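You operate a simulated robot arm through the tools that you are given. There is no shell and no other tool.

The job below is to be done with a simulated robot arm. You get a single attempt, and the scene is never put back.

Task
Press the cream folded cloth flat, then lock it in the small box.
Fine: leave the press knob up and the tray out.

Only the result counts: the job must be done as asked and must still hold three seconds after the hand-in. Knocking over, shifting, dropping, spilling or breaking anything else fails it. Flat cloth is picked up by pressing the open fingertips on it (5 to 10 N) and closing them slowly along it; thin cloth reads only 2 to 8 mm in the jaws.

Robot
A 6-joint arm with a two-finger parallel gripper, fixed in place. Base frame: the origin is on the floor under the middle of its stand, x ahead of it, y to its left, z up; the work surface is at about z = 820. Readings come in mm, rad, newtons and seconds.
With the tool pointing down near the work surface it reaches from about 260 to 680 mm from the base axis. Its first joint turns from -1.152 to 1.152 rad. Payload 2.9 kg.
Tool frame: the origin (TCP) lies between the finger pads and is the grasp point; the fingertips stand 30 mm ahead of it; z points along the fingers, y is the line along which they close. Largest opening 110 mm; finger width 20, thickness 10; the body of the gripper, 48 by 112 mm, starts 55 mm behind the TCP.
Orientation is that of the tool frame in the base frame, as [roll, pitch, yaw] about the fixed x, y, z axes, in that order (R = Rz(yaw) Ry(pitch) Rx(roll)). With the fingers straight down and closing along the base's y, the tool's x points along the base's -x, its y along +y and its z along -z.

Tools
- The arm moves only by the tool nudge_tool. Its argument "motion" is a list of rows, each an object of numbers (a shift or turn left out is 0, a gripper value left out holds the last): "hand": the finger opening in mm, from 0 to 110; "x", "y", "z": the shift along the tool's x, y, z in units of 100 mm (1.0 is 100 mm); "ax", "ay", "az": the turn, a rotation vector about the tool's x, y, z in units of 60 degrees (1.0 is 60 degrees). In form: [{"hand": .., "x": .., "y": .., "z": .., "ax": .., "ay": .., "az": ..}, ...]. A call has 1 to 20 rows; each row is the pose to reach, as a shift and turn from the pose commanded when the call began, along the tool's axes at that moment. A call with a number of a shift or a turn outside -1 to 1 is refused whole. Rows are played at 5 a second. More than 50 mm and 0.15 rad between two rows, or a gripper value outside its range, and nothing of the call is played. Where a pose cannot be reached the arm comes as near as it can. A force on the tool above 40 N (or 10 N above the force at the start of the call, whichever is more), or a blocked arm, ends the call early, and 0.2 s more pass. Each finger travels about 108 mm/s and halts on what it meets, pressing with about 43 N; the grip force reading is that of the motor and also rises with nothing between the fingers. The clock runs only during rows and for 0.2 s after the last one: add rows that repeat a pose to give the fingers time. It gives the time, the measured TCP pose, the force on the tool (base axes), the opening and the grip force at its end, in the units of the frame above (readings bear some noise), with the torque about the TCP (base axes, N m) and any sound that the robot's microphone picked up.
- Cameras (640 x 400 px; columns grow to the right, rows downward): "scene" is fixed at [76.6, 432.3, 1389.3]; the picture's right is [-0.78, -0.63, 0.00], its down [-0.33, 0.40, -0.86] and it looks along [0.54, -0.66, -0.52] (base axes); focal length 306 px, centre (320, 200). "wrist" rides on the gripper at [72, 17, -103] in the tool frame; the picture's right is [-0.23, 0.97, 0.00], its down [-0.76, -0.18, -0.62] and it looks along [-0.61, -0.14, 0.78] (tool axes); focal length 222 px, centre (320, 200). There is no depth. A picture from a camera that has moved, and an enlarged one, comes with that camera's place and axes in the base frame and with its lens.
- camera(camera): a new picture of that camera. The clock stands still meanwhile.
- inspect(camera, box): a new picture of the part [left, top, right, bottom] of that camera's present view, enlarged. The clock stands still meanwhile.
- job_done(): hands the job in; it is judged then, once.

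Places have to be worked out from the pictures, the camera data and where the tool is seen. Open the gripper and draw the arm clear of the work before you hand the job in, unless the task says otherwise.

The tools are called after "Call:" by a JSON object that holds its "name" and its "arguments". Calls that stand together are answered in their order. nudge_tool: Moves the arm, as the interface text tells. Its arguments: {"type":"object","properties":{"motion":{"type":"array"}},"required":["motion"]} The other tools are called the same way: camera (camera) takes a picture; inspect (camera, box) takes an enlarged picture of a part of a camera's view; job_done () hands the job in.

At the start:

```text
time_s: 0.0
ee_pos: [373.2, -224.1, 1229.2]
tool_rot: [-3.14, 0.0, -3.141]
contact_force: [0.2, -0.5, 0.2]
ft_torque: [0.0, 0.0, 0.01]
opening: 109.9
gripper_force: 0.0
```

scene: 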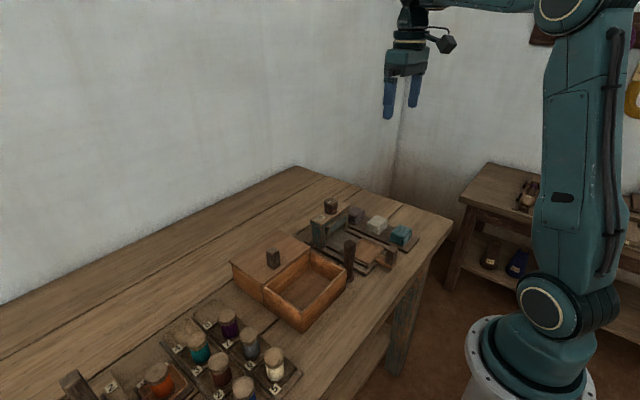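
wrist: 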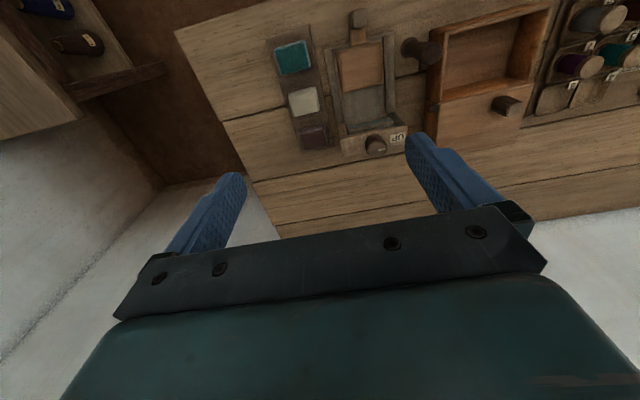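

I see a work table with a row of small cloths (teal, cream, brownish), a press with a tray, and a box with a sliding lid. I'll enlarge both camera views to get the details.

Call:
{"name": "inspect", "arguments": {"camera": "scene", "box": [220, 180, 460, 330]}}

Call:
{"name": "inspect", "arguments": {"camera": "wrist", "box": [240, 0, 560, 200]}}

```text
2.67 times, centred on (340, 255) of scene
camera zoom: at [76.6, 432.3, 1389.3], right [-0.78, -0.63, 0.0], down [-0.33, 0.4, -0.86], along [0.54, -0.66, -0.52], focal length 816 px, centre (267, 53)
```

zoom: 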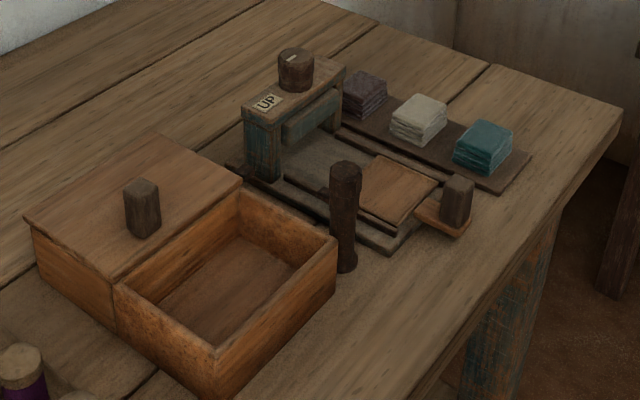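

```text
2.00 times, centred on (400, 100) of wrist
camera zoom: at [301.3, -206.9, 1332.8], right [0.23, 0.97, 0.0], down [0.76, -0.18, 0.62], along [0.61, -0.14, -0.78], focal length 444 px, centre (160, 400)
```

zoom: 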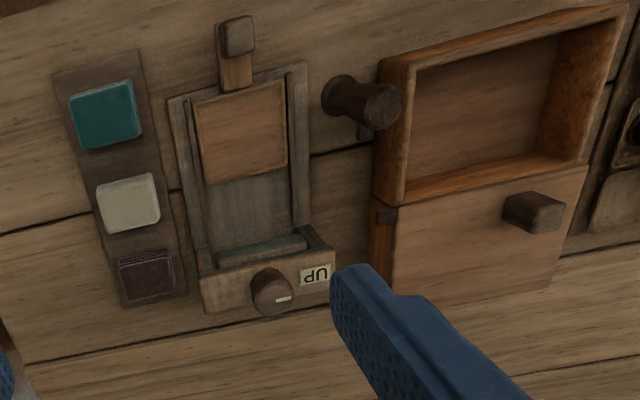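

The cream cloth comes out at about (420, -266) from both cameras. The press runs along y≈-144 and the box is at y≈+90. I'll lower the arm in steps to get close-ups of the press, box and latch post.

Call:
{"name": "nudge_tool", "arguments": {"motion": [{"x": 0.18, "y": 0.25, "z": 0.25}, {"x": 0.36, "y": 0.5, "z": 0.5}, {"x": 0.54, "y": 0.75, "z": 0.75}, {"x": 0.73, "y": 1.0, "z": 1.0}, {"x": 0.73, "y": 1.0, "z": 1.0}]}}

```text
time_s: 1.2
ee_pos: [298.7, -124.1, 1129.8]
tool_rot: [3.141, 0.0, 3.141]
contact_force: [0.0, 0.6, -0.5]
ft_torque: [-0.01, 0.0, -0.03]
opening: 110.2
gripper_force: 0.1
```

The arm is at (299, -124, 1130). I'll take a wrist picture from here.

Call:
{"name": "camera", "arguments": {"camera": "wrist"}}

Call:
{"name": "inspect", "arguments": {"camera": "wrist", "box": [300, 50, 540, 200]}}

```text
taken
camera wrist: at [226.1, -107.1, 1233.2], right [0.23, 0.97, 0.0], down [0.76, -0.18, 0.62], along [0.61, -0.14, -0.78], focal length 222 px, centre (320, 200)
```

wrist: 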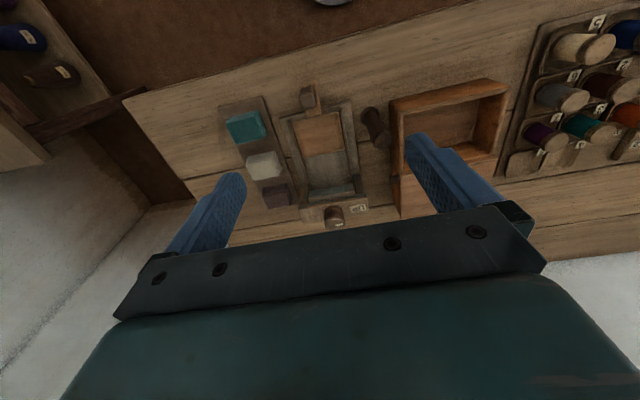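

```text
2.67 times, centred on (420, 125) of wrist
camera zoom: at [226.1, -107.1, 1233.2], right [0.23, 0.97, 0.0], down [0.76, -0.18, 0.62], along [0.61, -0.14, -0.78], focal length 592 px, centre (53, 400)
```

zoom: 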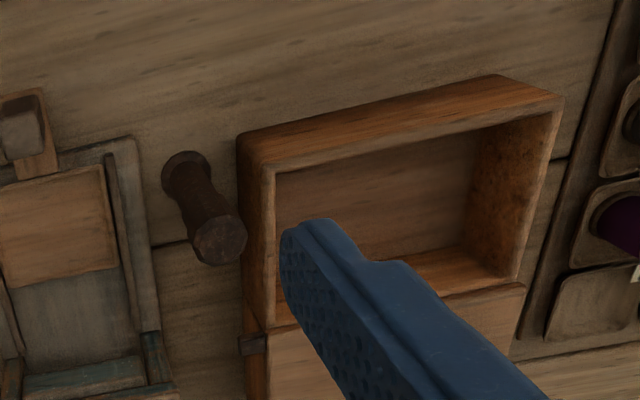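

The dark post stands at about (370, -45) and is roughly 110 mm tall. I'll move so it sits in the clear centre of the wrist view and look closer.

Call:
{"name": "nudge_tool", "arguments": {"motion": [{"x": -0.09, "y": 0.22, "z": 0.2}, {"x": -0.18, "y": 0.43, "z": 0.4}, {"x": -0.27, "y": 0.65, "z": 0.6}, {"x": -0.36, "y": 0.86, "z": 0.8}, {"x": -0.36, "y": 0.86, "z": 0.8}]}}

Call:
{"name": "camera", "arguments": {"camera": "wrist"}}

Call:
{"name": "inspect", "arguments": {"camera": "wrist", "box": [220, 50, 460, 200]}}

```text
time_s: 2.4
ee_pos: [336.6, -37.4, 1047.8]
tool_rot: [-3.14, 0.0, -3.141]
contact_force: [-1.0, -0.4, 1.8]
ft_torque: [-0.01, 0.01, -0.03]
opening: 110.1
gripper_force: 0.3
```

```text
taken
camera wrist: at [264.3, -20.3, 1151.3], right [0.23, 0.97, 0.0], down [0.76, -0.18, 0.62], along [0.61, -0.14, -0.78], focal length 222 px, centre (320, 200)
```

wrist: 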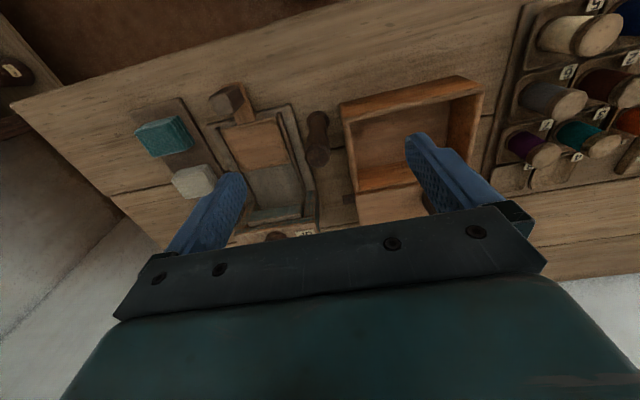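

```text
2.67 times, centred on (340, 125) of wrist
camera zoom: at [264.3, -20.3, 1151.3], right [0.23, 0.97, 0.0], down [0.76, -0.18, 0.62], along [0.61, -0.14, -0.78], focal length 592 px, centre (267, 400)
```

zoom: 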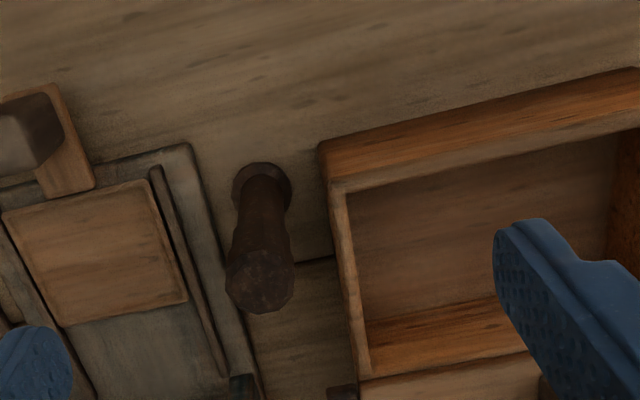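

The post looks like a separate standing object that I must not touch. I'll look at the small dark fitting on the lid's -y edge, near (477, -24), which could be the lock.

Call:
{"name": "nudge_tool", "arguments": {"motion": [{"x": -0.36, "y": 0.06}, {"x": -0.72, "y": 0.13}, {"x": -1.0, "y": 0.19}, {"x": -1.0, "y": 0.19}]}}

Call:
{"name": "camera", "arguments": {"camera": "wrist"}}

Call:
{"name": "inspect", "arguments": {"camera": "wrist", "box": [220, 50, 460, 200]}}

```text
time_s: 3.4
ee_pos: [436.8, -18.8, 1049.6]
tool_rot: [-3.141, 0.001, 3.142]
contact_force: [0.2, 0.2, -0.5]
ft_torque: [-0.05, 0.03, 0.04]
opening: 110.0
gripper_force: 0.1
```

```text
taken
camera wrist: at [364.2, -1.8, 1152.7], right [0.23, 0.97, 0.0], down [0.76, -0.18, 0.62], along [0.61, -0.14, -0.78], focal length 222 px, centre (320, 200)
```

wrist: 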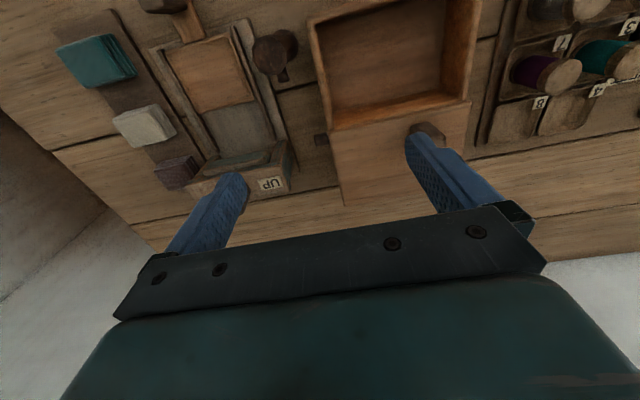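

```text
2.67 times, centred on (340, 125) of wrist
camera zoom: at [364.2, -1.8, 1152.7], right [0.23, 0.97, 0.0], down [0.76, -0.18, 0.62], along [0.61, -0.14, -0.78], focal length 592 px, centre (267, 400)
```

zoom: 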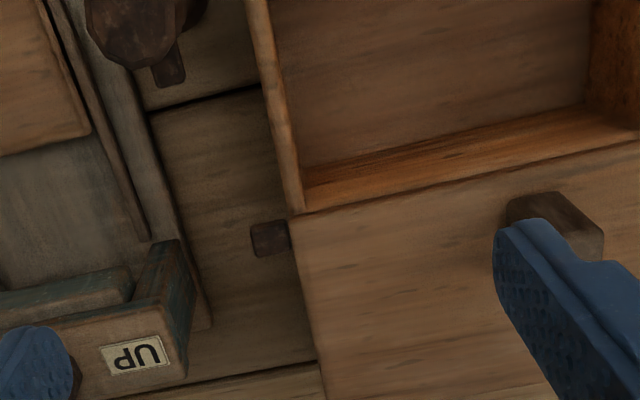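

The lid carries a small side ear at about (478, -26, 885), and the post has a small tab at about (398, -48, 885) pointing +x. So the post looks like a turn-latch for the lid's ear. I'll zoom in with the scene camera to check this.

Call:
{"name": "inspect", "arguments": {"camera": "scene", "box": [310, 220, 390, 290]}}

Call:
{"name": "inspect", "arguments": {"camera": "scene", "box": [300, 185, 430, 275]}}

Call:
{"name": "inspect", "arguments": {"camera": "wrist", "box": [240, 10, 340, 90]}}

Call:
{"name": "inspect", "arguments": {"camera": "wrist", "box": [150, 120, 350, 220]}}

```text
5.71 times, centred on (350, 255) of scene
camera zoom: at [76.6, 432.3, 1389.3], right [-0.78, -0.63, 0.0], down [-0.33, 0.4, -0.86], along [0.54, -0.66, -0.52], focal length 1748 px, centre (149, -114)
```

zoom: 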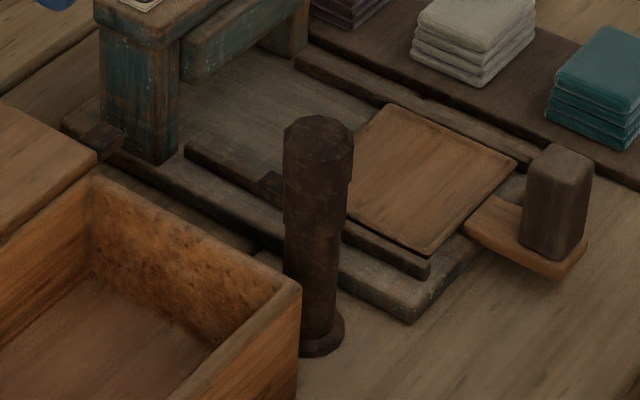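

```text
4.44 times, centred on (365, 230) of scene
camera zoom: at [76.6, 432.3, 1389.3], right [-0.78, -0.63, 0.0], down [-0.33, 0.4, -0.86], along [0.54, -0.66, -0.52], focal length 1360 px, centre (120, 67)
```

zoom: 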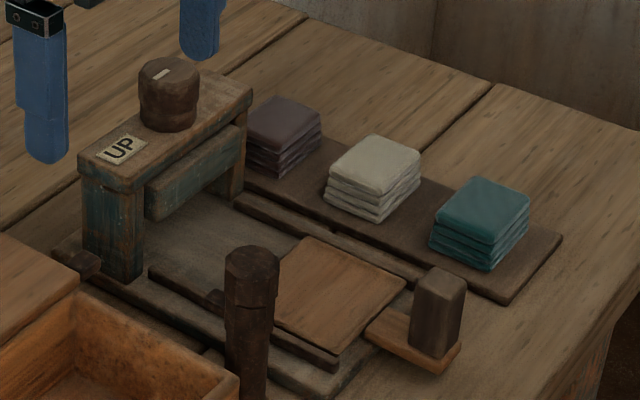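

```text
5.00 times, centred on (290, 50) of wrist
camera zoom: at [364.2, -1.8, 1152.7], right [0.23, 0.97, 0.0], down [0.76, -0.18, 0.62], along [0.61, -0.14, -0.78], focal length 1111 px, centre (470, 950)
```

zoom: 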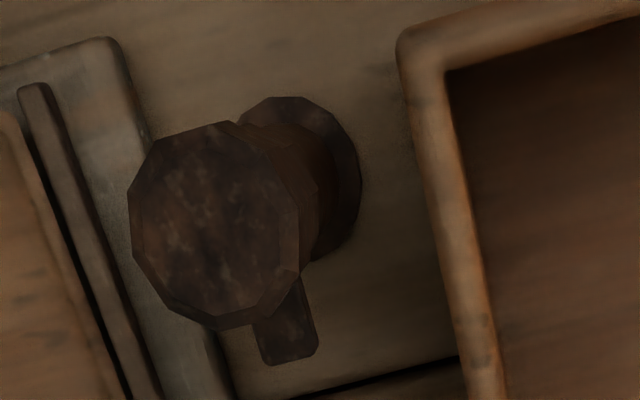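

```text
3.20 times, centred on (250, 170) of wrist
camera zoom: at [364.2, -1.8, 1152.7], right [0.23, 0.97, 0.0], down [0.76, -0.18, 0.62], along [0.61, -0.14, -0.78], focal length 711 px, centre (544, 296)
```

zoom: 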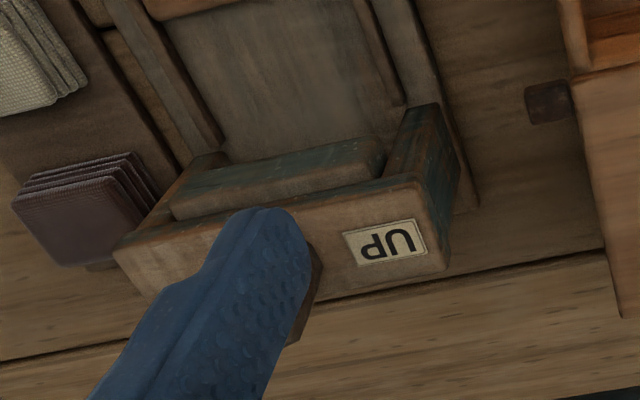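

The post has a tab under its head, so it's a turn-latch. The press knob's mark points at the "UP" label. Next I'll move high across to sit above the cream cloth.

Call:
{"name": "nudge_tool", "arguments": {"motion": [{"y": -0.4}, {"y": -0.7}, {"y": -1.0}, {"y": -1.0}]}}

Call:
{"name": "nudge_tool", "arguments": {"motion": [{"y": -0.4}, {"y": -0.7}, {"y": -1.0}, {"y": -1.0}]}}

Call:
{"name": "nudge_tool", "arguments": {"motion": [{"x": 0.05, "y": -0.2, "z": 0.2}, {"x": 0.1, "y": -0.4, "z": 0.4}, {"x": 0.17, "y": -0.47, "z": 0.7}, {"x": 0.17, "y": -0.47, "z": 0.7}]}}

Call:
{"name": "camera", "arguments": {"camera": "wrist"}}

```text
time_s: 4.4
ee_pos: [437.3, -117.6, 1049.3]
tool_rot: [-3.139, 0.0, 3.141]
contact_force: [-0.2, 0.2, -0.6]
ft_torque: [0.03, -0.01, 0.01]
opening: 110.1
gripper_force: 0.1
```

```text
time_s: 5.4
ee_pos: [434.1, -219.0, 1051.3]
tool_rot: [-3.141, -0.001, 3.141]
contact_force: [-0.8, 0.3, -0.3]
ft_torque: [-0.02, 0.01, 0.0]
opening: 109.8
gripper_force: 0.1
```

```text
time_s: 6.4
ee_pos: [419.0, -264.6, 980.4]
tool_rot: [-3.142, -0.001, -3.141]
contact_force: [-0.3, -0.2, -0.3]
ft_torque: [0.01, -0.01, 0.04]
opening: 110.1
gripper_force: 0.1
```

```text
taken
camera wrist: at [346.1, -248.9, 1083.8], right [0.23, 0.97, 0.0], down [0.76, -0.18, 0.62], along [0.61, -0.14, -0.78], focal length 222 px, centre (320, 200)
```

wrist: 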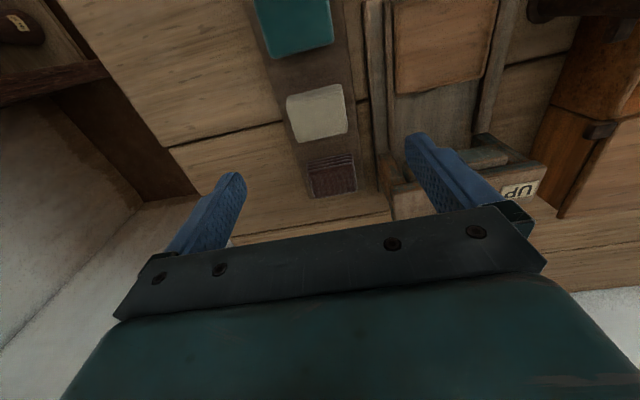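

I'm above the cream cloth, so I'll zoom in to measure it.

Call:
{"name": "inspect", "arguments": {"camera": "wrist", "box": [250, 50, 410, 150]}}

```text
4.00 times, centred on (330, 100) of wrist
camera zoom: at [346.1, -248.9, 1083.8], right [0.23, 0.97, 0.0], down [0.76, -0.18, 0.62], along [0.61, -0.14, -0.78], focal length 888 px, centre (280, 600)
```

zoom: 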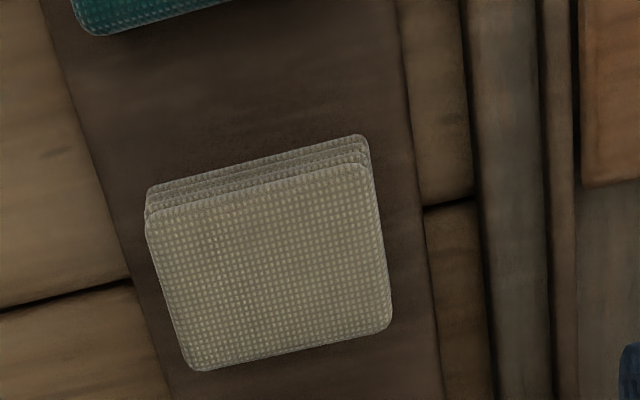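

The cream cloth spans about x 400–442, y -295 to -240 and z 826–852, so its centre is near (421, -267). I'll narrow the hand to 72 mm and come down to just above it to check the alignment.

Call:
{"name": "nudge_tool", "arguments": {"motion": [{"hand": 72, "x": -0.02, "y": -0.01, "z": 0.2}, {"x": -0.02, "y": -0.01, "z": 0.4}, {"x": -0.02, "y": -0.01, "z": 0.6}, {"x": -0.02, "y": -0.01, "z": 0.75}, {"x": -0.02, "y": -0.01, "z": 0.88}, {"x": -0.02, "y": -0.01, "z": 0.88}]}}

Call:
{"name": "camera", "arguments": {"camera": "wrist"}}

Call:
{"name": "inspect", "arguments": {"camera": "scene", "box": [330, 170, 430, 260]}}

```text
time_s: 7.8
ee_pos: [421.6, -267.0, 890.9]
tool_rot: [-3.141, -0.001, 3.141]
contact_force: [0.6, -0.7, -0.7]
ft_torque: [0.0, -0.01, 0.03]
opening: 72.1
gripper_force: 0.1
```

```text
taken
camera wrist: at [349.1, -249.9, 995.3], right [0.23, 0.97, 0.0], down [0.76, -0.18, 0.62], along [0.61, -0.14, -0.78], focal length 222 px, centre (320, 200)
```

wrist: 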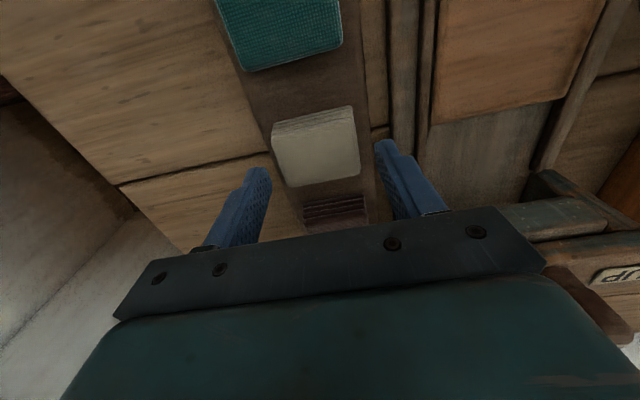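

```text
4.44 times, centred on (380, 215) of scene
camera zoom: at [76.6, 432.3, 1389.3], right [-0.78, -0.63, 0.0], down [-0.33, 0.4, -0.86], along [0.54, -0.66, -0.52], focal length 1360 px, centre (53, 133)
```

zoom: 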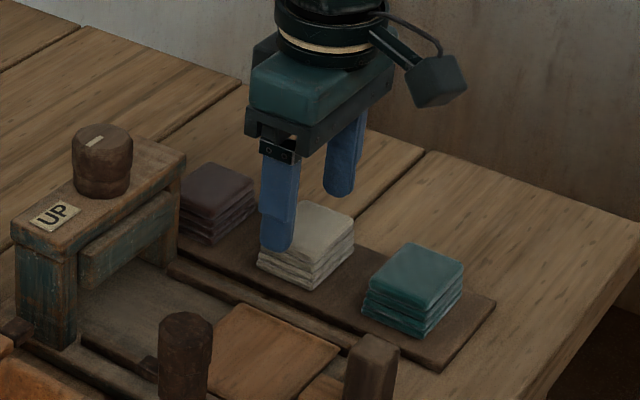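

The cloth sits between the fingers. I'll zoom in once to refine its x position.

Call:
{"name": "inspect", "arguments": {"camera": "wrist", "box": [240, 90, 400, 190]}}

```text
4.00 times, centred on (320, 140) of wrist
camera zoom: at [349.1, -249.9, 995.3], right [0.23, 0.97, 0.0], down [0.76, -0.18, 0.62], along [0.61, -0.14, -0.78], focal length 888 px, centre (320, 440)
```

zoom: 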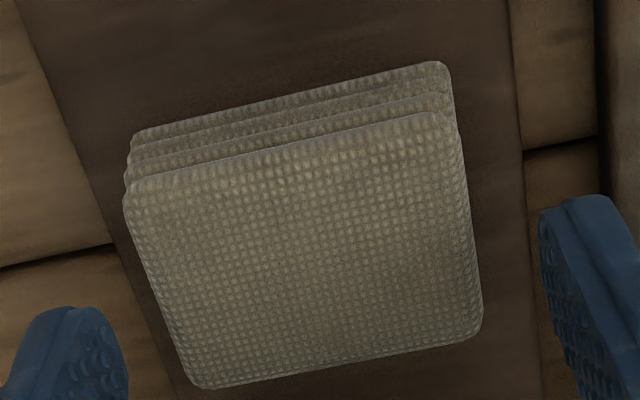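

The cloth's centre refines to (421.7, -268), which matches the tool position. I'll descend so the fingertips are about 4 mm above the board, then close on the cloth.

Call:
{"name": "nudge_tool", "arguments": {"motion": [{"y": -0.01, "z": 0.1}, {"y": -0.01, "z": 0.2}, {"y": -0.01, "z": 0.26}, {"y": -0.01, "z": 0.31}, {"y": -0.01, "z": 0.31}]}}

```text
time_s: 9.0
ee_pos: [421.7, -267.0, 861.0]
tool_rot: [3.141, 0.0, -3.141]
contact_force: [-0.2, 0.1, 0.0]
ft_torque: [0.02, 0.0, 0.0]
opening: 72.1
gripper_force: 0.1
```

The tool is at z=861 with no contact. I'll close slowly onto the cloth's sides.

Call:
{"name": "nudge_tool", "arguments": {"motion": [{"hand": 64}, {"hand": 58}, {"hand": 54}, {"hand": 50}, {"hand": 47}, {"hand": 45}, {"hand": 45}]}}

Call:
{"name": "camera", "arguments": {"camera": "wrist"}}

```text
time_s: 10.6
ee_pos: [420.8, -266.7, 861.2]
tool_rot: [3.14, -0.001, 3.141]
contact_force: [0.1, 0.5, -0.1]
ft_torque: [0.0, -0.02, -0.02]
opening: 58.3
gripper_force: 42.8
```

```text
taken
camera wrist: at [349.2, -250.7, 964.0], right [0.23, 0.97, 0.0], down [0.76, -0.18, 0.62], along [0.61, -0.14, -0.78], focal length 222 px, centre (320, 200)
```

wrist: 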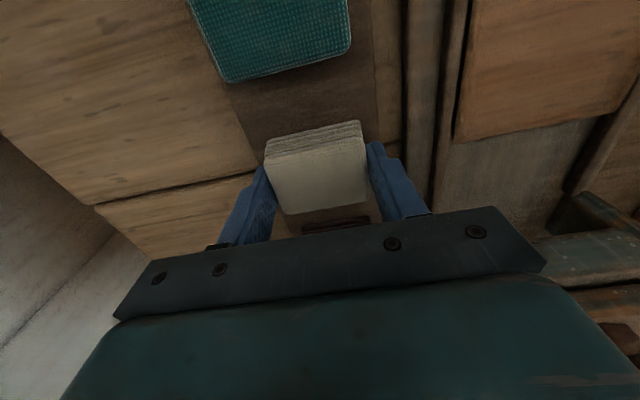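

The cloth is gripped at 58 mm with 43 N. I'll lift it straight up.

Call:
{"name": "nudge_tool", "arguments": {"motion": [{"z": -0.08}, {"z": -0.2}, {"z": -0.4}, {"z": -0.6}, {"z": -0.8}, {"z": -1.0}, {"z": -1.0}]}}

Call:
{"name": "camera", "arguments": {"camera": "wrist"}}

Call:
{"name": "inspect", "arguments": {"camera": "scene", "box": [310, 120, 450, 270]}}

```text
time_s: 12.2
ee_pos: [420.9, -269.8, 959.8]
tool_rot: [3.141, 0.0, -3.141]
contact_force: [0.7, -0.2, 0.4]
ft_torque: [0.0, -0.01, 0.01]
opening: 58.6
gripper_force: 43.2
```

```text
taken
camera wrist: at [349.4, -252.7, 1063.5], right [0.23, 0.97, 0.0], down [0.76, -0.18, 0.62], along [0.61, -0.14, -0.78], focal length 222 px, centre (320, 200)
```

wrist: 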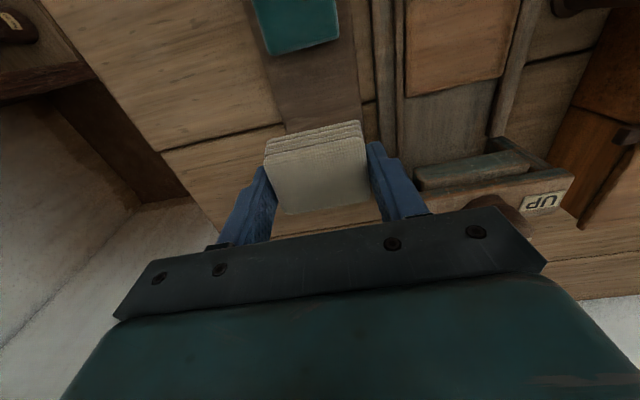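

```text
2.67 times, centred on (380, 195) of scene
camera zoom: at [76.6, 432.3, 1389.3], right [-0.78, -0.63, 0.0], down [-0.33, 0.4, -0.86], along [0.54, -0.66, -0.52], focal length 816 px, centre (160, 213)
```

zoom: 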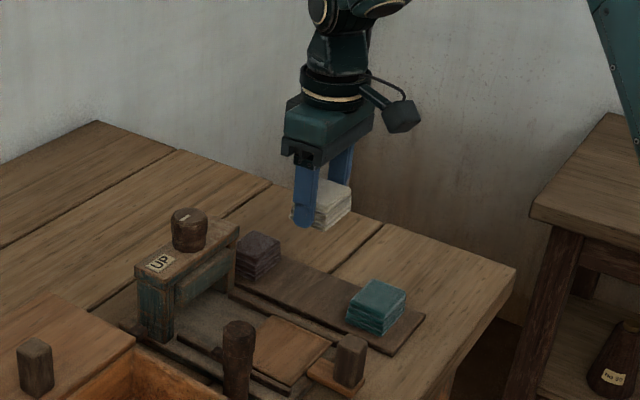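

The cloth is held. From three views the tray plate spans about x 353–425 and y -183 to -102, so its centre is near (388, -143). I'll carry the cloth across at this height.

Call:
{"name": "nudge_tool", "arguments": {"motion": [{"x": 0.07, "y": 0.2}, {"x": 0.14, "y": 0.45}, {"x": 0.24, "y": 0.75}, {"x": 0.33, "y": 1.0}, {"x": 0.33, "y": 1.0}]}}

Call:
{"name": "nudge_tool", "arguments": {"motion": [{"y": 0.15}, {"y": 0.25}, {"y": 0.25, "z": 0.2}, {"y": 0.25, "z": 0.4}, {"y": 0.25, "z": 0.5}, {"y": 0.25, "z": 0.5}]}}

Call:
{"name": "camera", "arguments": {"camera": "wrist"}}

Call:
{"name": "inspect", "arguments": {"camera": "scene", "box": [300, 180, 430, 280]}}

```text
time_s: 13.4
ee_pos: [389.1, -166.0, 960.5]
tool_rot: [3.142, 0.0, 3.141]
contact_force: [0.0, -1.0, -0.4]
ft_torque: [0.01, 0.0, 0.01]
opening: 58.7
gripper_force: 42.8
```

```text
time_s: 14.8
ee_pos: [388.1, -142.8, 910.3]
tool_rot: [-3.141, 0.0, 3.141]
contact_force: [0.6, -0.5, 0.1]
ft_torque: [-0.02, 0.01, 0.0]
opening: 58.6
gripper_force: 42.9
```

```text
taken
camera wrist: at [316.4, -125.3, 1013.6], right [0.23, 0.97, 0.0], down [0.76, -0.18, 0.62], along [0.61, -0.14, -0.78], focal length 222 px, centre (320, 200)
```

wrist: 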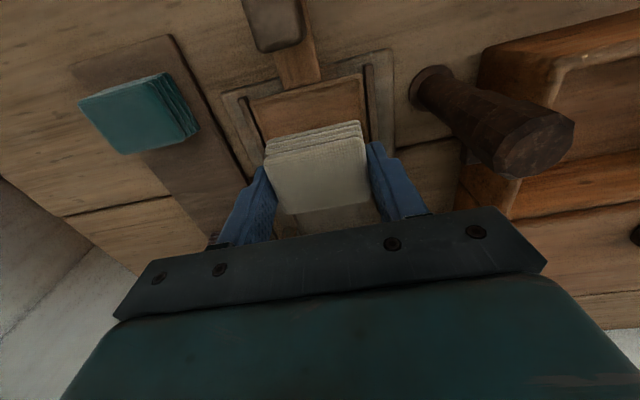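

```text
4.00 times, centred on (365, 230) of scene
camera zoom: at [76.6, 432.3, 1389.3], right [-0.78, -0.63, 0.0], down [-0.33, 0.4, -0.86], along [0.54, -0.66, -0.52], focal length 1224 px, centre (140, 80)
```

zoom: 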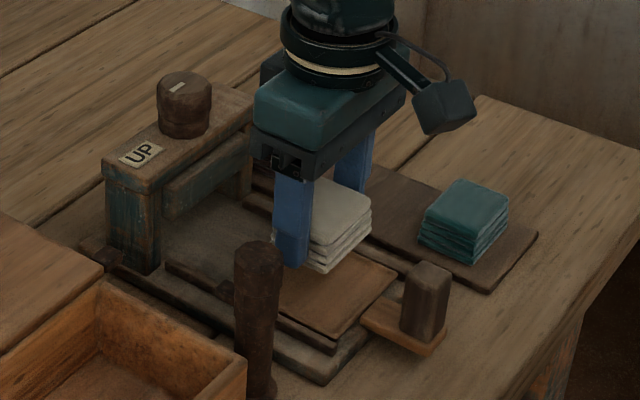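

The tray plate is directly under the held cloth. I'll lower toward it and watch the contact force.

Call:
{"name": "nudge_tool", "arguments": {"motion": [{"y": -0.01, "z": 0.12}, {"y": -0.01, "z": 0.22}, {"y": -0.01, "z": 0.3}, {"y": -0.01, "z": 0.36}, {"y": -0.01, "z": 0.38}, {"y": -0.01, "z": 0.4}, {"y": -0.01, "z": 0.4}]}}

Call:
{"name": "inspect", "arguments": {"camera": "scene", "box": [310, 200, 430, 280]}}

```text
time_s: 16.4
ee_pos: [389.9, -143.7, 871.8]
tool_rot: [-3.14, 0.006, -3.141]
contact_force: [-1.7, 1.3, 34.8]
ft_torque: [0.38, 0.09, -0.05]
opening: 58.7
gripper_force: 42.9
```

```text
5.00 times, centred on (370, 240) of scene
camera zoom: at [76.2, 432.5, 1389.3], right [-0.78, -0.63, 0.0], down [-0.33, 0.4, -0.86], along [0.54, -0.66, -0.52], focal length 1530 px, centre (70, 0)
```

zoom: 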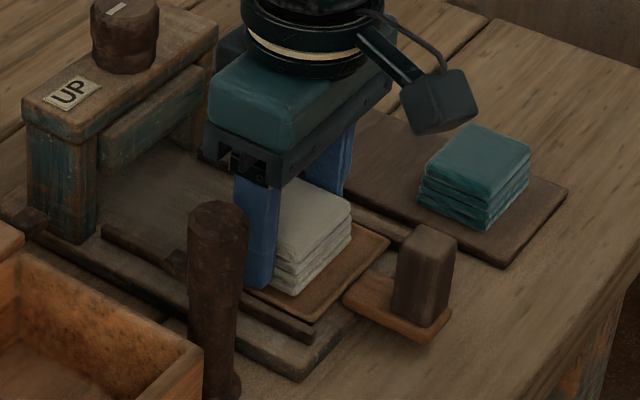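

There is contact at z≈872 with 35 N, slightly off-centre. I'll back off a little to lighten it before releasing.

Call:
{"name": "nudge_tool", "arguments": {"motion": [{"z": -0.01}, {"z": -0.015}, {"z": -0.015}]}}

Call:
{"name": "camera", "arguments": {"camera": "wrist"}}

Call:
{"name": "inspect", "arguments": {"camera": "wrist", "box": [220, 40, 420, 200]}}

```text
time_s: 17.2
ee_pos: [388.6, -144.0, 873.8]
tool_rot: [-3.141, 0.001, 3.141]
contact_force: [6.7, -5.2, 15.5]
ft_torque: [0.03, -0.16, 0.02]
opening: 58.5
gripper_force: 43.2
```

```text
taken
camera wrist: at [316.3, -127.1, 975.0], right [0.23, 0.97, 0.0], down [0.76, -0.18, 0.62], along [0.61, -0.14, -0.78], focal length 222 px, centre (320, 200)
```

wrist: 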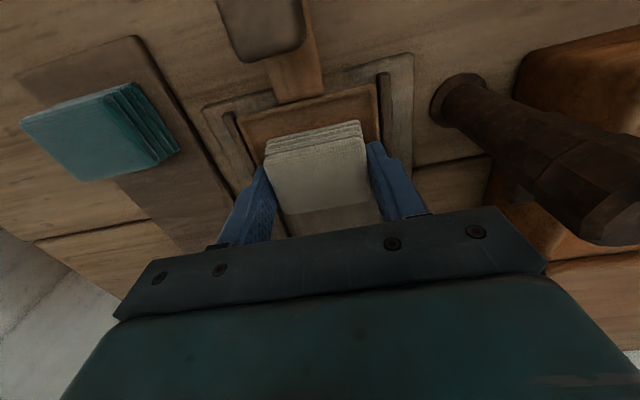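

```text
2.50 times, centred on (320, 120) of wrist
camera zoom: at [316.3, -127.1, 975.0], right [0.23, 0.97, 0.0], down [0.76, -0.18, 0.62], along [0.61, -0.14, -0.78], focal length 555 px, centre (320, 400)
```

zoom: 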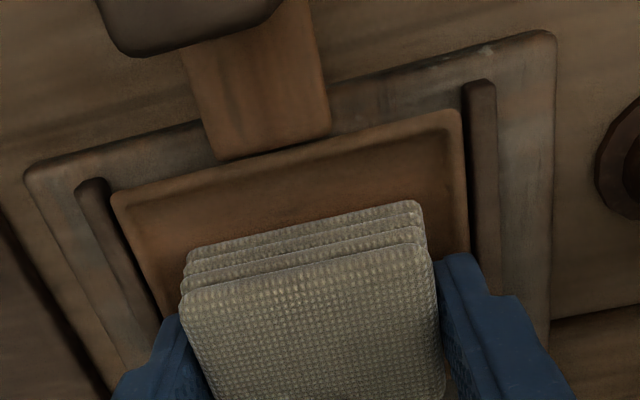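

The cloth sits centred on the tray with a light 15 N contact. I'll open the fingers a few millimetres to release it, then rise.

Call:
{"name": "nudge_tool", "arguments": {"motion": [{"hand": 61}, {"hand": 63}, {"hand": 65}, {"hand": 65}]}}

Call:
{"name": "inspect", "arguments": {"camera": "wrist", "box": [220, 40, 420, 200]}}

```text
time_s: 18.2
ee_pos: [388.4, -143.6, 871.1]
tool_rot: [-3.141, 0.001, -3.14]
contact_force: [5.7, -3.1, 12.3]
ft_torque: [-0.14, -0.15, 0.12]
opening: 60.9
gripper_force: 0.0
```

```text
2.50 times, centred on (320, 120) of wrist
camera zoom: at [316.0, -126.7, 975.2], right [0.23, 0.97, 0.0], down [0.76, -0.18, 0.62], along [0.61, -0.14, -0.78], focal length 555 px, centre (320, 400)
```

zoom: 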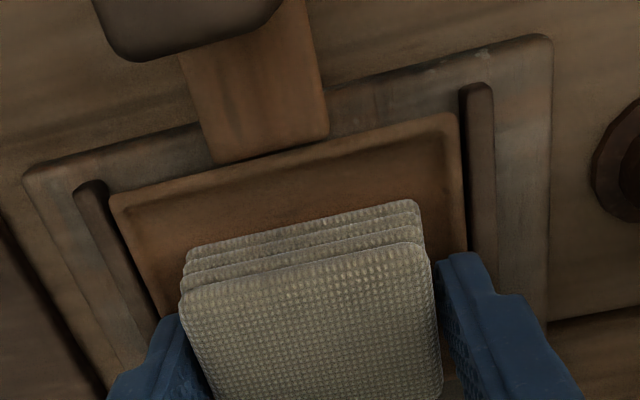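

The fingers stop at 61 mm, probably against the tray's raised rim, but the grip force is zero, so the cloth is released. I'll rise a few millimetres, open wider and then go clear.

Call:
{"name": "nudge_tool", "arguments": {"motion": [{"hand": 61, "z": -0.04}, {"hand": 62, "z": -0.08}, {"hand": 64, "z": -0.1}, {"hand": 68, "z": -0.12}, {"hand": 72, "z": -0.14}, {"hand": 72, "z": -0.14}]}}

Call:
{"name": "inspect", "arguments": {"camera": "wrist", "box": [220, 40, 420, 200]}}

```text
time_s: 19.6
ee_pos: [387.9, -143.6, 886.7]
tool_rot: [-3.139, 0.001, 3.142]
contact_force: [-0.2, 0.3, 0.9]
ft_torque: [0.03, 0.01, 0.0]
opening: 72.1
gripper_force: 0.0
```

```text
2.50 times, centred on (320, 120) of wrist
camera zoom: at [316.1, -126.6, 989.0], right [0.23, 0.97, 0.0], down [0.76, -0.18, 0.62], along [0.61, -0.14, -0.78], focal length 555 px, centre (320, 400)
```

zoom: 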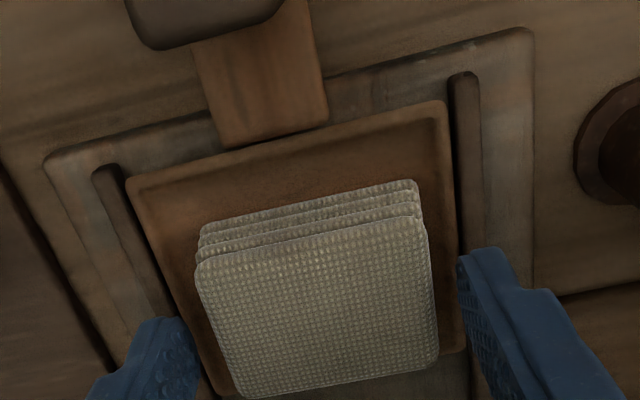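

The cloth is on the tray, centred at about (387, -142). I'll rise and move over the tray handle near x≈310 to measure it.

Call:
{"name": "nudge_tool", "arguments": {"motion": [{"z": -0.3}, {"z": -0.6}, {"z": -0.8}, {"x": 0.3, "z": -0.8}, {"x": 0.6, "z": -0.8}, {"x": 0.78, "z": -0.8}, {"x": 0.78, "z": -0.8}]}}

Call:
{"name": "camera", "arguments": {"camera": "wrist"}}

Call:
{"name": "inspect", "arguments": {"camera": "wrist", "box": [260, 40, 420, 160]}}

```text
time_s: 21.2
ee_pos: [311.4, -142.2, 965.4]
tool_rot: [-3.141, -0.001, -3.141]
contact_force: [-0.1, -0.1, 0.6]
ft_torque: [0.0, 0.03, 0.01]
opening: 72.0
gripper_force: 0.0
```

```text
taken
camera wrist: at [239.0, -126.2, 1068.9], right [0.23, 0.97, 0.0], down [0.76, -0.18, 0.62], along [0.61, -0.14, -0.78], focal length 222 px, centre (320, 200)
```

wrist: 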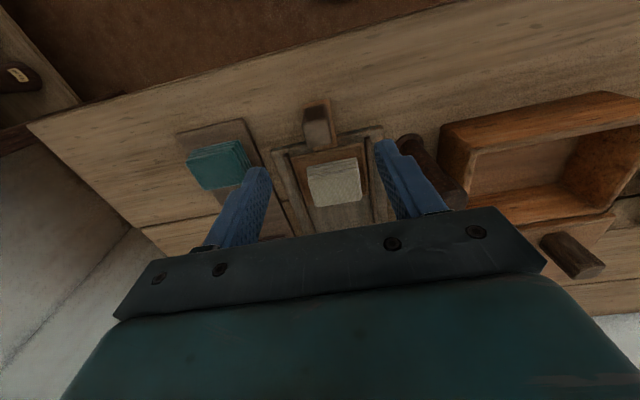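

```text
3.33 times, centred on (340, 100) of wrist
camera zoom: at [239.0, -126.2, 1068.9], right [0.23, 0.97, 0.0], down [0.76, -0.18, 0.62], along [0.61, -0.14, -0.78], focal length 740 px, centre (253, 533)
```

zoom: 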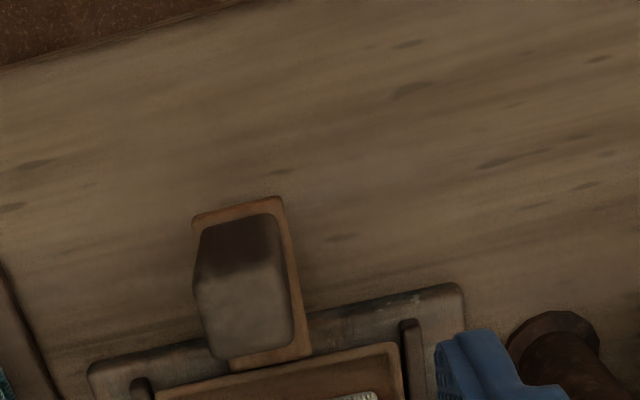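

The handle spans about x 303–324 and y -156 to -133, with its top at z≈882. I'll lower onto it so the fingertips are around z=848.

Call:
{"name": "nudge_tool", "arguments": {"motion": [{"x": -0.033, "z": 0.2}, {"x": -0.033, "z": 0.4}, {"x": -0.033, "z": 0.6}, {"x": -0.033, "z": 0.75}, {"x": -0.033, "z": 0.87}, {"x": -0.033, "z": 0.87}]}}

Call:
{"name": "nudge_tool", "arguments": {"motion": [{"hand": 50}, {"hand": 35}, {"hand": 25}, {"hand": 15}, {"hand": 15}]}}

Call:
{"name": "camera", "arguments": {"camera": "wrist"}}

Call:
{"name": "inspect", "arguments": {"camera": "scene", "box": [300, 180, 440, 280]}}

```text
time_s: 22.6
ee_pos: [313.9, -143.6, 879.2]
tool_rot: [-3.141, 0.001, -3.142]
contact_force: [0.3, 0.7, 0.1]
ft_torque: [0.01, 0.01, 0.04]
opening: 72.0
gripper_force: 0.0
```

```text
time_s: 23.8
ee_pos: [315.4, -145.5, 878.2]
tool_rot: [-3.139, 0.001, 3.139]
contact_force: [-1.3, -14.6, -3.8]
ft_torque: [0.75, 0.12, 0.03]
opening: 23.9
gripper_force: 44.6
```

```text
taken
camera wrist: at [242.1, -128.0, 981.7], right [0.23, 0.97, 0.0], down [0.76, -0.18, 0.62], along [0.61, -0.14, -0.78], focal length 222 px, centre (320, 200)
```

wrist: 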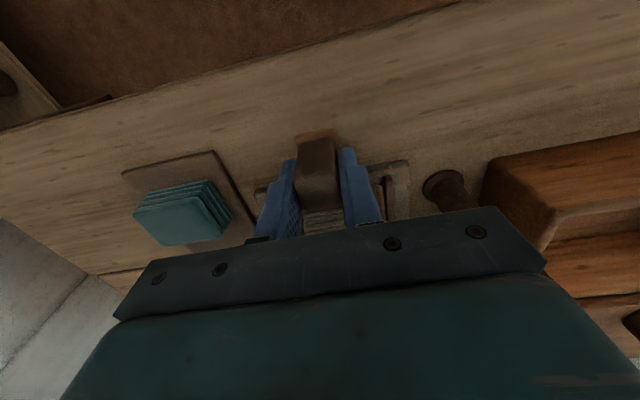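

```text
4.00 times, centred on (370, 230) of scene
camera zoom: at [76.7, 431.9, 1389.4], right [-0.78, -0.63, 0.0], down [-0.33, 0.4, -0.86], along [0.54, -0.66, -0.52], focal length 1224 px, centre (120, 80)
```

zoom: 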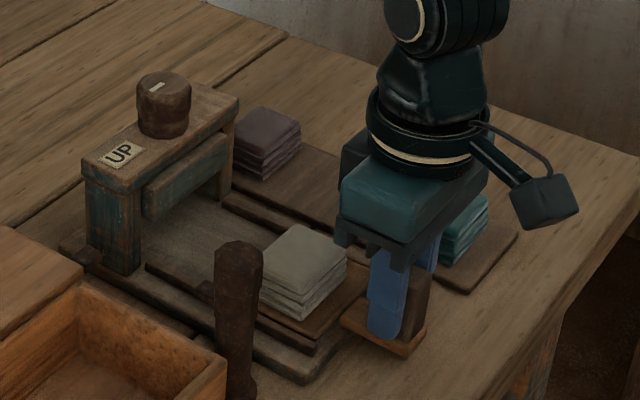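

The handle is gripped at 24 mm, with a 15 N side load. I'll shift 2 mm in -y to relieve it, then start pushing the tray in along +x.

Call:
{"name": "nudge_tool", "arguments": {"motion": [{"y": -0.02}, {"y": -0.02}]}}

Call:
{"name": "nudge_tool", "arguments": {"motion": [{"x": -0.04}, {"x": -0.1}, {"x": -0.16}, {"x": -0.22}, {"x": -0.28}, {"x": -0.34}, {"x": -0.4}, {"x": -0.4}]}}

Call:
{"name": "inspect", "arguments": {"camera": "scene", "box": [300, 180, 440, 280]}}

```text
time_s: 24.4
ee_pos: [314.5, -144.9, 879.1]
tool_rot: [3.139, -0.001, -3.141]
contact_force: [1.1, -0.4, 0.4]
ft_torque: [-0.95, -0.08, -0.06]
opening: 24.4
gripper_force: 45.2
```

```text
time_s: 26.2
ee_pos: [353.7, -145.9, 878.0]
tool_rot: [3.137, -0.004, -3.14]
contact_force: [-1.6, 13.8, -21.5]
ft_torque: [-0.81, 0.73, -0.09]
opening: 24.2
gripper_force: 45.0
```

```text
4.00 times, centred on (370, 230) of scene
camera zoom: at [76.9, 432.6, 1389.2], right [-0.78, -0.63, 0.0], down [-0.33, 0.4, -0.86], along [0.54, -0.66, -0.52], focal length 1224 px, centre (120, 80)
```

zoom: 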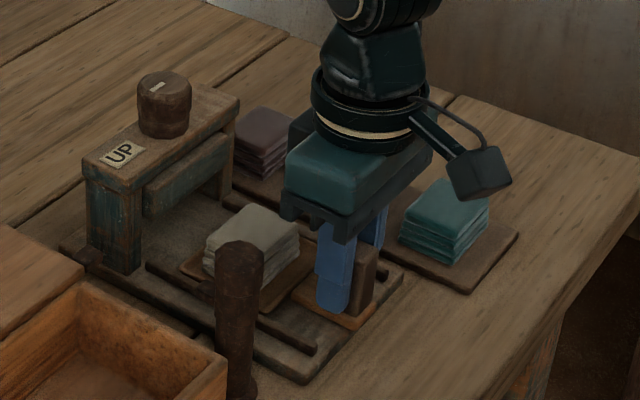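

The tray slides well and the cloth rides along. I'll correct slightly (down 1 mm, +y 1 mm) and keep pushing.

Call:
{"name": "nudge_tool", "arguments": {"motion": [{"x": -0.02, "y": 0.01, "z": 0.01}, {"x": -0.08, "y": 0.01, "z": 0.01}, {"x": -0.14, "y": 0.01, "z": 0.01}, {"x": -0.2, "y": 0.01, "z": 0.01}, {"x": -0.26, "y": 0.01, "z": 0.01}, {"x": -0.32, "y": 0.01, "z": 0.01}, {"x": -0.38, "y": 0.01, "z": 0.01}, {"x": -0.44, "y": 0.01, "z": 0.01}, {"x": -0.5, "y": 0.01, "z": 0.01}, {"x": -0.5, "y": 0.01, "z": 0.01}]}}

Call:
{"name": "inspect", "arguments": {"camera": "scene", "box": [300, 180, 440, 280]}}

Call:
{"name": "camera", "arguments": {"camera": "wrist"}}

```text
time_s: 28.4
ee_pos: [404.9, -145.9, 878.8]
tool_rot: [-3.139, 0.005, -3.141]
contact_force: [-0.6, -0.5, 25.6]
ft_torque: [0.81, 0.58, 0.0]
opening: 24.5
gripper_force: 44.9
```

```text
4.00 times, centred on (370, 230) of scene
camera zoom: at [76.3, 432.4, 1389.3], right [-0.78, -0.63, 0.0], down [-0.33, 0.4, -0.86], along [0.54, -0.66, -0.52], focal length 1224 px, centre (120, 80)
```

zoom: 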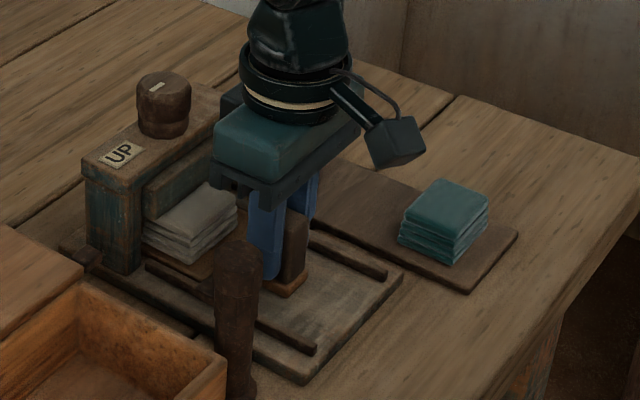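

```text
taken
camera wrist: at [331.7, -128.2, 981.7], right [0.23, 0.97, 0.0], down [0.76, -0.18, 0.63], along [0.61, -0.14, -0.78], focal length 222 px, centre (320, 200)
```

wrist: 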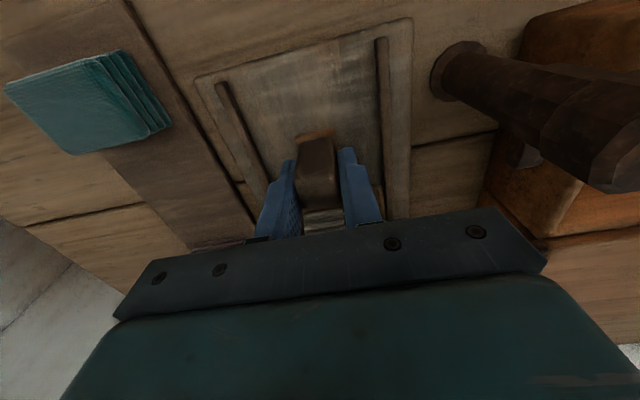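

The cloth is entering under the platen. I'll continue pushing in small steps, watching for the end stop.

Call:
{"name": "nudge_tool", "arguments": {"motion": [{"x": -0.03, "z": -0.007}, {"x": -0.08, "z": -0.007}, {"x": -0.13, "z": -0.007}, {"x": -0.18, "z": -0.007}, {"x": -0.22, "z": -0.007}, {"x": -0.25, "z": -0.007}, {"x": -0.25, "z": -0.007}]}}

Call:
{"name": "inspect", "arguments": {"camera": "scene", "box": [300, 180, 440, 280]}}

```text
time_s: 30.0
ee_pos: [427.7, -144.4, 878.4]
tool_rot: [3.14, -0.003, 3.139]
contact_force: [1.1, -7.9, -0.9]
ft_torque: [0.69, -0.03, 0.01]
opening: 24.1
gripper_force: 44.8
```

```text
4.00 times, centred on (370, 230) of scene
camera zoom: at [76.6, 432.1, 1389.4], right [-0.78, -0.63, 0.0], down [-0.33, 0.4, -0.86], along [0.54, -0.66, -0.52], focal length 1224 px, centre (120, 80)
```

zoom: 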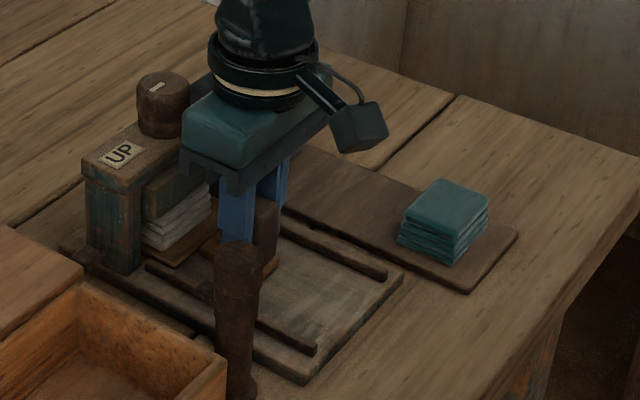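

There's no stop yet at x≈428. I'll keep pushing in 2 mm steps.

Call:
{"name": "nudge_tool", "arguments": {"motion": [{"x": -0.02}, {"x": -0.04}, {"x": -0.06}, {"x": -0.08}, {"x": -0.1}, {"x": -0.1}]}}

Call:
{"name": "inspect", "arguments": {"camera": "scene", "box": [310, 190, 400, 260]}}

```text
time_s: 31.4
ee_pos: [435.2, -147.2, 877.9]
tool_rot: [-3.14, -0.008, 3.137]
contact_force: [-32.2, -15.8, 12.1]
ft_torque: [0.78, 0.03, -0.11]
opening: 24.4
gripper_force: 44.9
```

```text
5.71 times, centred on (355, 225) of scene
camera zoom: at [75.7, 432.0, 1389.5], right [-0.78, -0.63, 0.0], down [-0.33, 0.4, -0.86], along [0.54, -0.66, -0.52], focal length 1748 px, centre (120, 57)
```

zoom: 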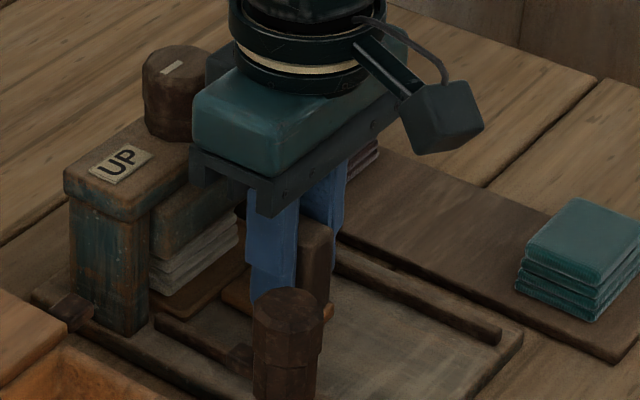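

The tray hit its stop at x≈435 (-32 N). I'll relax the push, open the fingers and lift away.

Call:
{"name": "nudge_tool", "arguments": {"motion": [{"x": 0.03}, {"x": 0.03}]}}

Call:
{"name": "nudge_tool", "arguments": {"motion": [{"hand": 30}, {"hand": 45}, {"hand": 55}, {"z": -0.1}, {"z": -0.3}, {"z": -0.6}, {"z": -0.9}, {"z": -0.9}]}}

Call:
{"name": "camera", "arguments": {"camera": "wrist"}}

Call:
{"name": "inspect", "arguments": {"camera": "scene", "box": [310, 190, 400, 260]}}

```text
time_s: 32.0
ee_pos: [435.4, -145.5, 878.1]
tool_rot: [-3.14, -0.004, 3.14]
contact_force: [-13.9, -16.3, 0.7]
ft_torque: [0.73, 1.24, 0.13]
opening: 24.1
gripper_force: 44.6
```

```text
time_s: 33.8
ee_pos: [435.0, -144.2, 969.5]
tool_rot: [-3.141, 0.0, 3.141]
contact_force: [-0.4, 0.3, 0.0]
ft_torque: [0.0, 0.0, -0.02]
opening: 54.7
gripper_force: 0.0
```

```text
taken
camera wrist: at [362.8, -127.7, 1072.7], right [0.23, 0.97, 0.0], down [0.76, -0.18, 0.62], along [0.61, -0.14, -0.78], focal length 222 px, centre (320, 200)
```

wrist: 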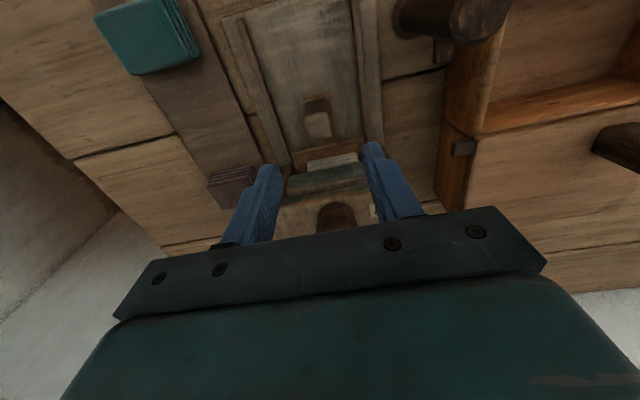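

```text
5.71 times, centred on (355, 225) of scene
camera zoom: at [76.6, 432.3, 1389.3], right [-0.78, -0.63, 0.0], down [-0.33, 0.4, -0.86], along [0.54, -0.66, -0.52], focal length 1748 px, centre (120, 57)
```

zoom: 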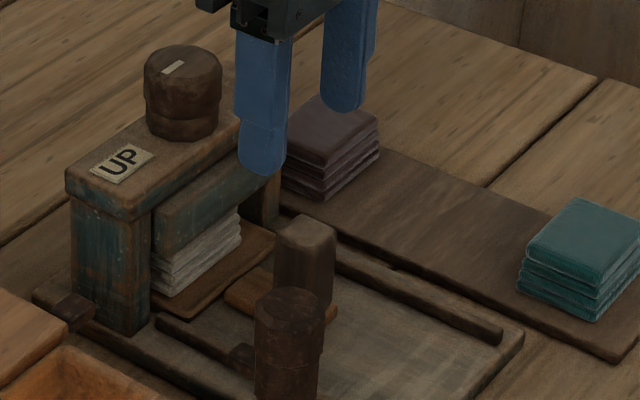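

The tray and cloth are in place under the platen. The knob is at about (509, -144.5), about 37 mm in diameter, with its top at z≈945. I'll move above it and look.

Call:
{"name": "nudge_tool", "arguments": {"motion": [{"hand": 62, "z": -0.2}, {"z": -0.4}, {"x": -0.25, "z": -0.4}, {"x": -0.5, "z": -0.4}, {"x": -0.735, "z": -0.4}, {"x": -0.735, "z": -0.4}]}}

Call:
{"name": "camera", "arguments": {"camera": "wrist"}}

Call:
{"name": "inspect", "arguments": {"camera": "wrist", "box": [240, 80, 400, 200]}}

```text
time_s: 35.2
ee_pos: [508.1, -145.4, 1008.6]
tool_rot: [-3.141, 0.0, -3.142]
contact_force: [-0.9, 0.4, -0.8]
ft_torque: [0.0, 0.01, -0.02]
opening: 62.1
gripper_force: 0.1
```

```text
taken
camera wrist: at [436.4, -129.0, 1111.2], right [0.23, 0.97, 0.0], down [0.76, -0.18, 0.62], along [0.61, -0.14, -0.78], focal length 222 px, centre (320, 200)
```

wrist: 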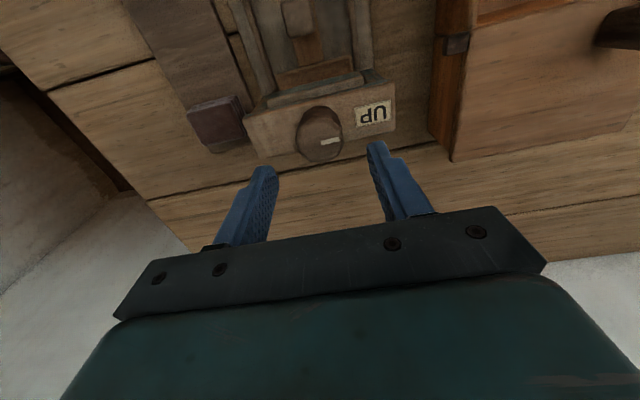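

```text
3.33 times, centred on (320, 140) of wrist
camera zoom: at [436.4, -129.0, 1111.2], right [0.23, 0.97, 0.0], down [0.76, -0.18, 0.62], along [0.61, -0.14, -0.78], focal length 740 px, centre (320, 400)
```

zoom: 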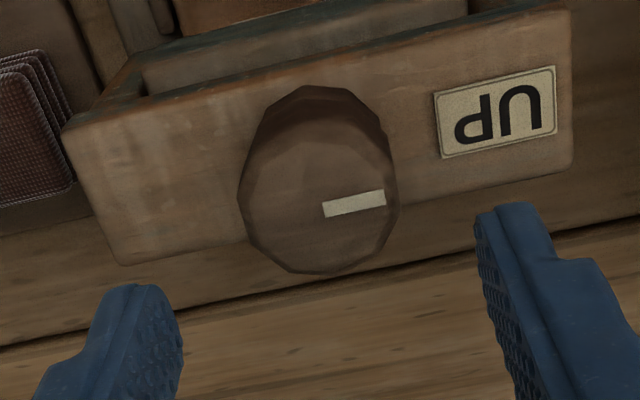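

The knob is centred at (508.7, -144.8) with its mark toward UP. The bar top is at z≈912.5 and the knob top at ≈945. I'll descend to TCP z≈951 and close on the knob.

Call:
{"name": "nudge_tool", "arguments": {"motion": [{"z": 0.2}, {"z": 0.38}, {"z": 0.5}, {"z": 0.575}, {"z": 0.575}]}}

Call:
{"name": "nudge_tool", "arguments": {"motion": [{"hand": 50}, {"hand": 42}, {"hand": 36}, {"hand": 30}, {"hand": 30}]}}

Call:
{"name": "inspect", "arguments": {"camera": "scene", "box": [310, 190, 400, 260]}}

```text
time_s: 36.4
ee_pos: [508.7, -145.0, 950.9]
tool_rot: [3.142, 0.0, 3.141]
contact_force: [-1.4, 0.7, 0.9]
ft_torque: [-0.01, 0.04, -0.01]
opening: 62.1
gripper_force: 0.0
```

```text
time_s: 37.6
ee_pos: [509.1, -144.6, 950.3]
tool_rot: [-3.141, 0.001, 3.141]
contact_force: [0.2, 4.0, -0.4]
ft_torque: [-0.34, -0.09, 0.0]
opening: 37.9
gripper_force: 45.4
```

```text
5.71 times, centred on (355, 225) of scene
camera zoom: at [76.6, 432.4, 1389.2], right [-0.78, -0.63, 0.0], down [-0.33, 0.4, -0.86], along [0.54, -0.66, -0.52], focal length 1748 px, centre (120, 57)
```

zoom: 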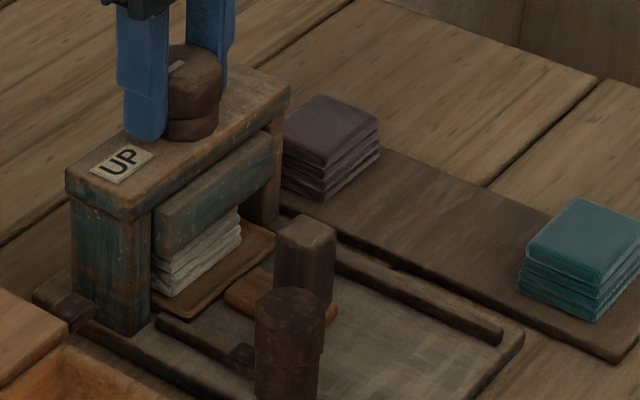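

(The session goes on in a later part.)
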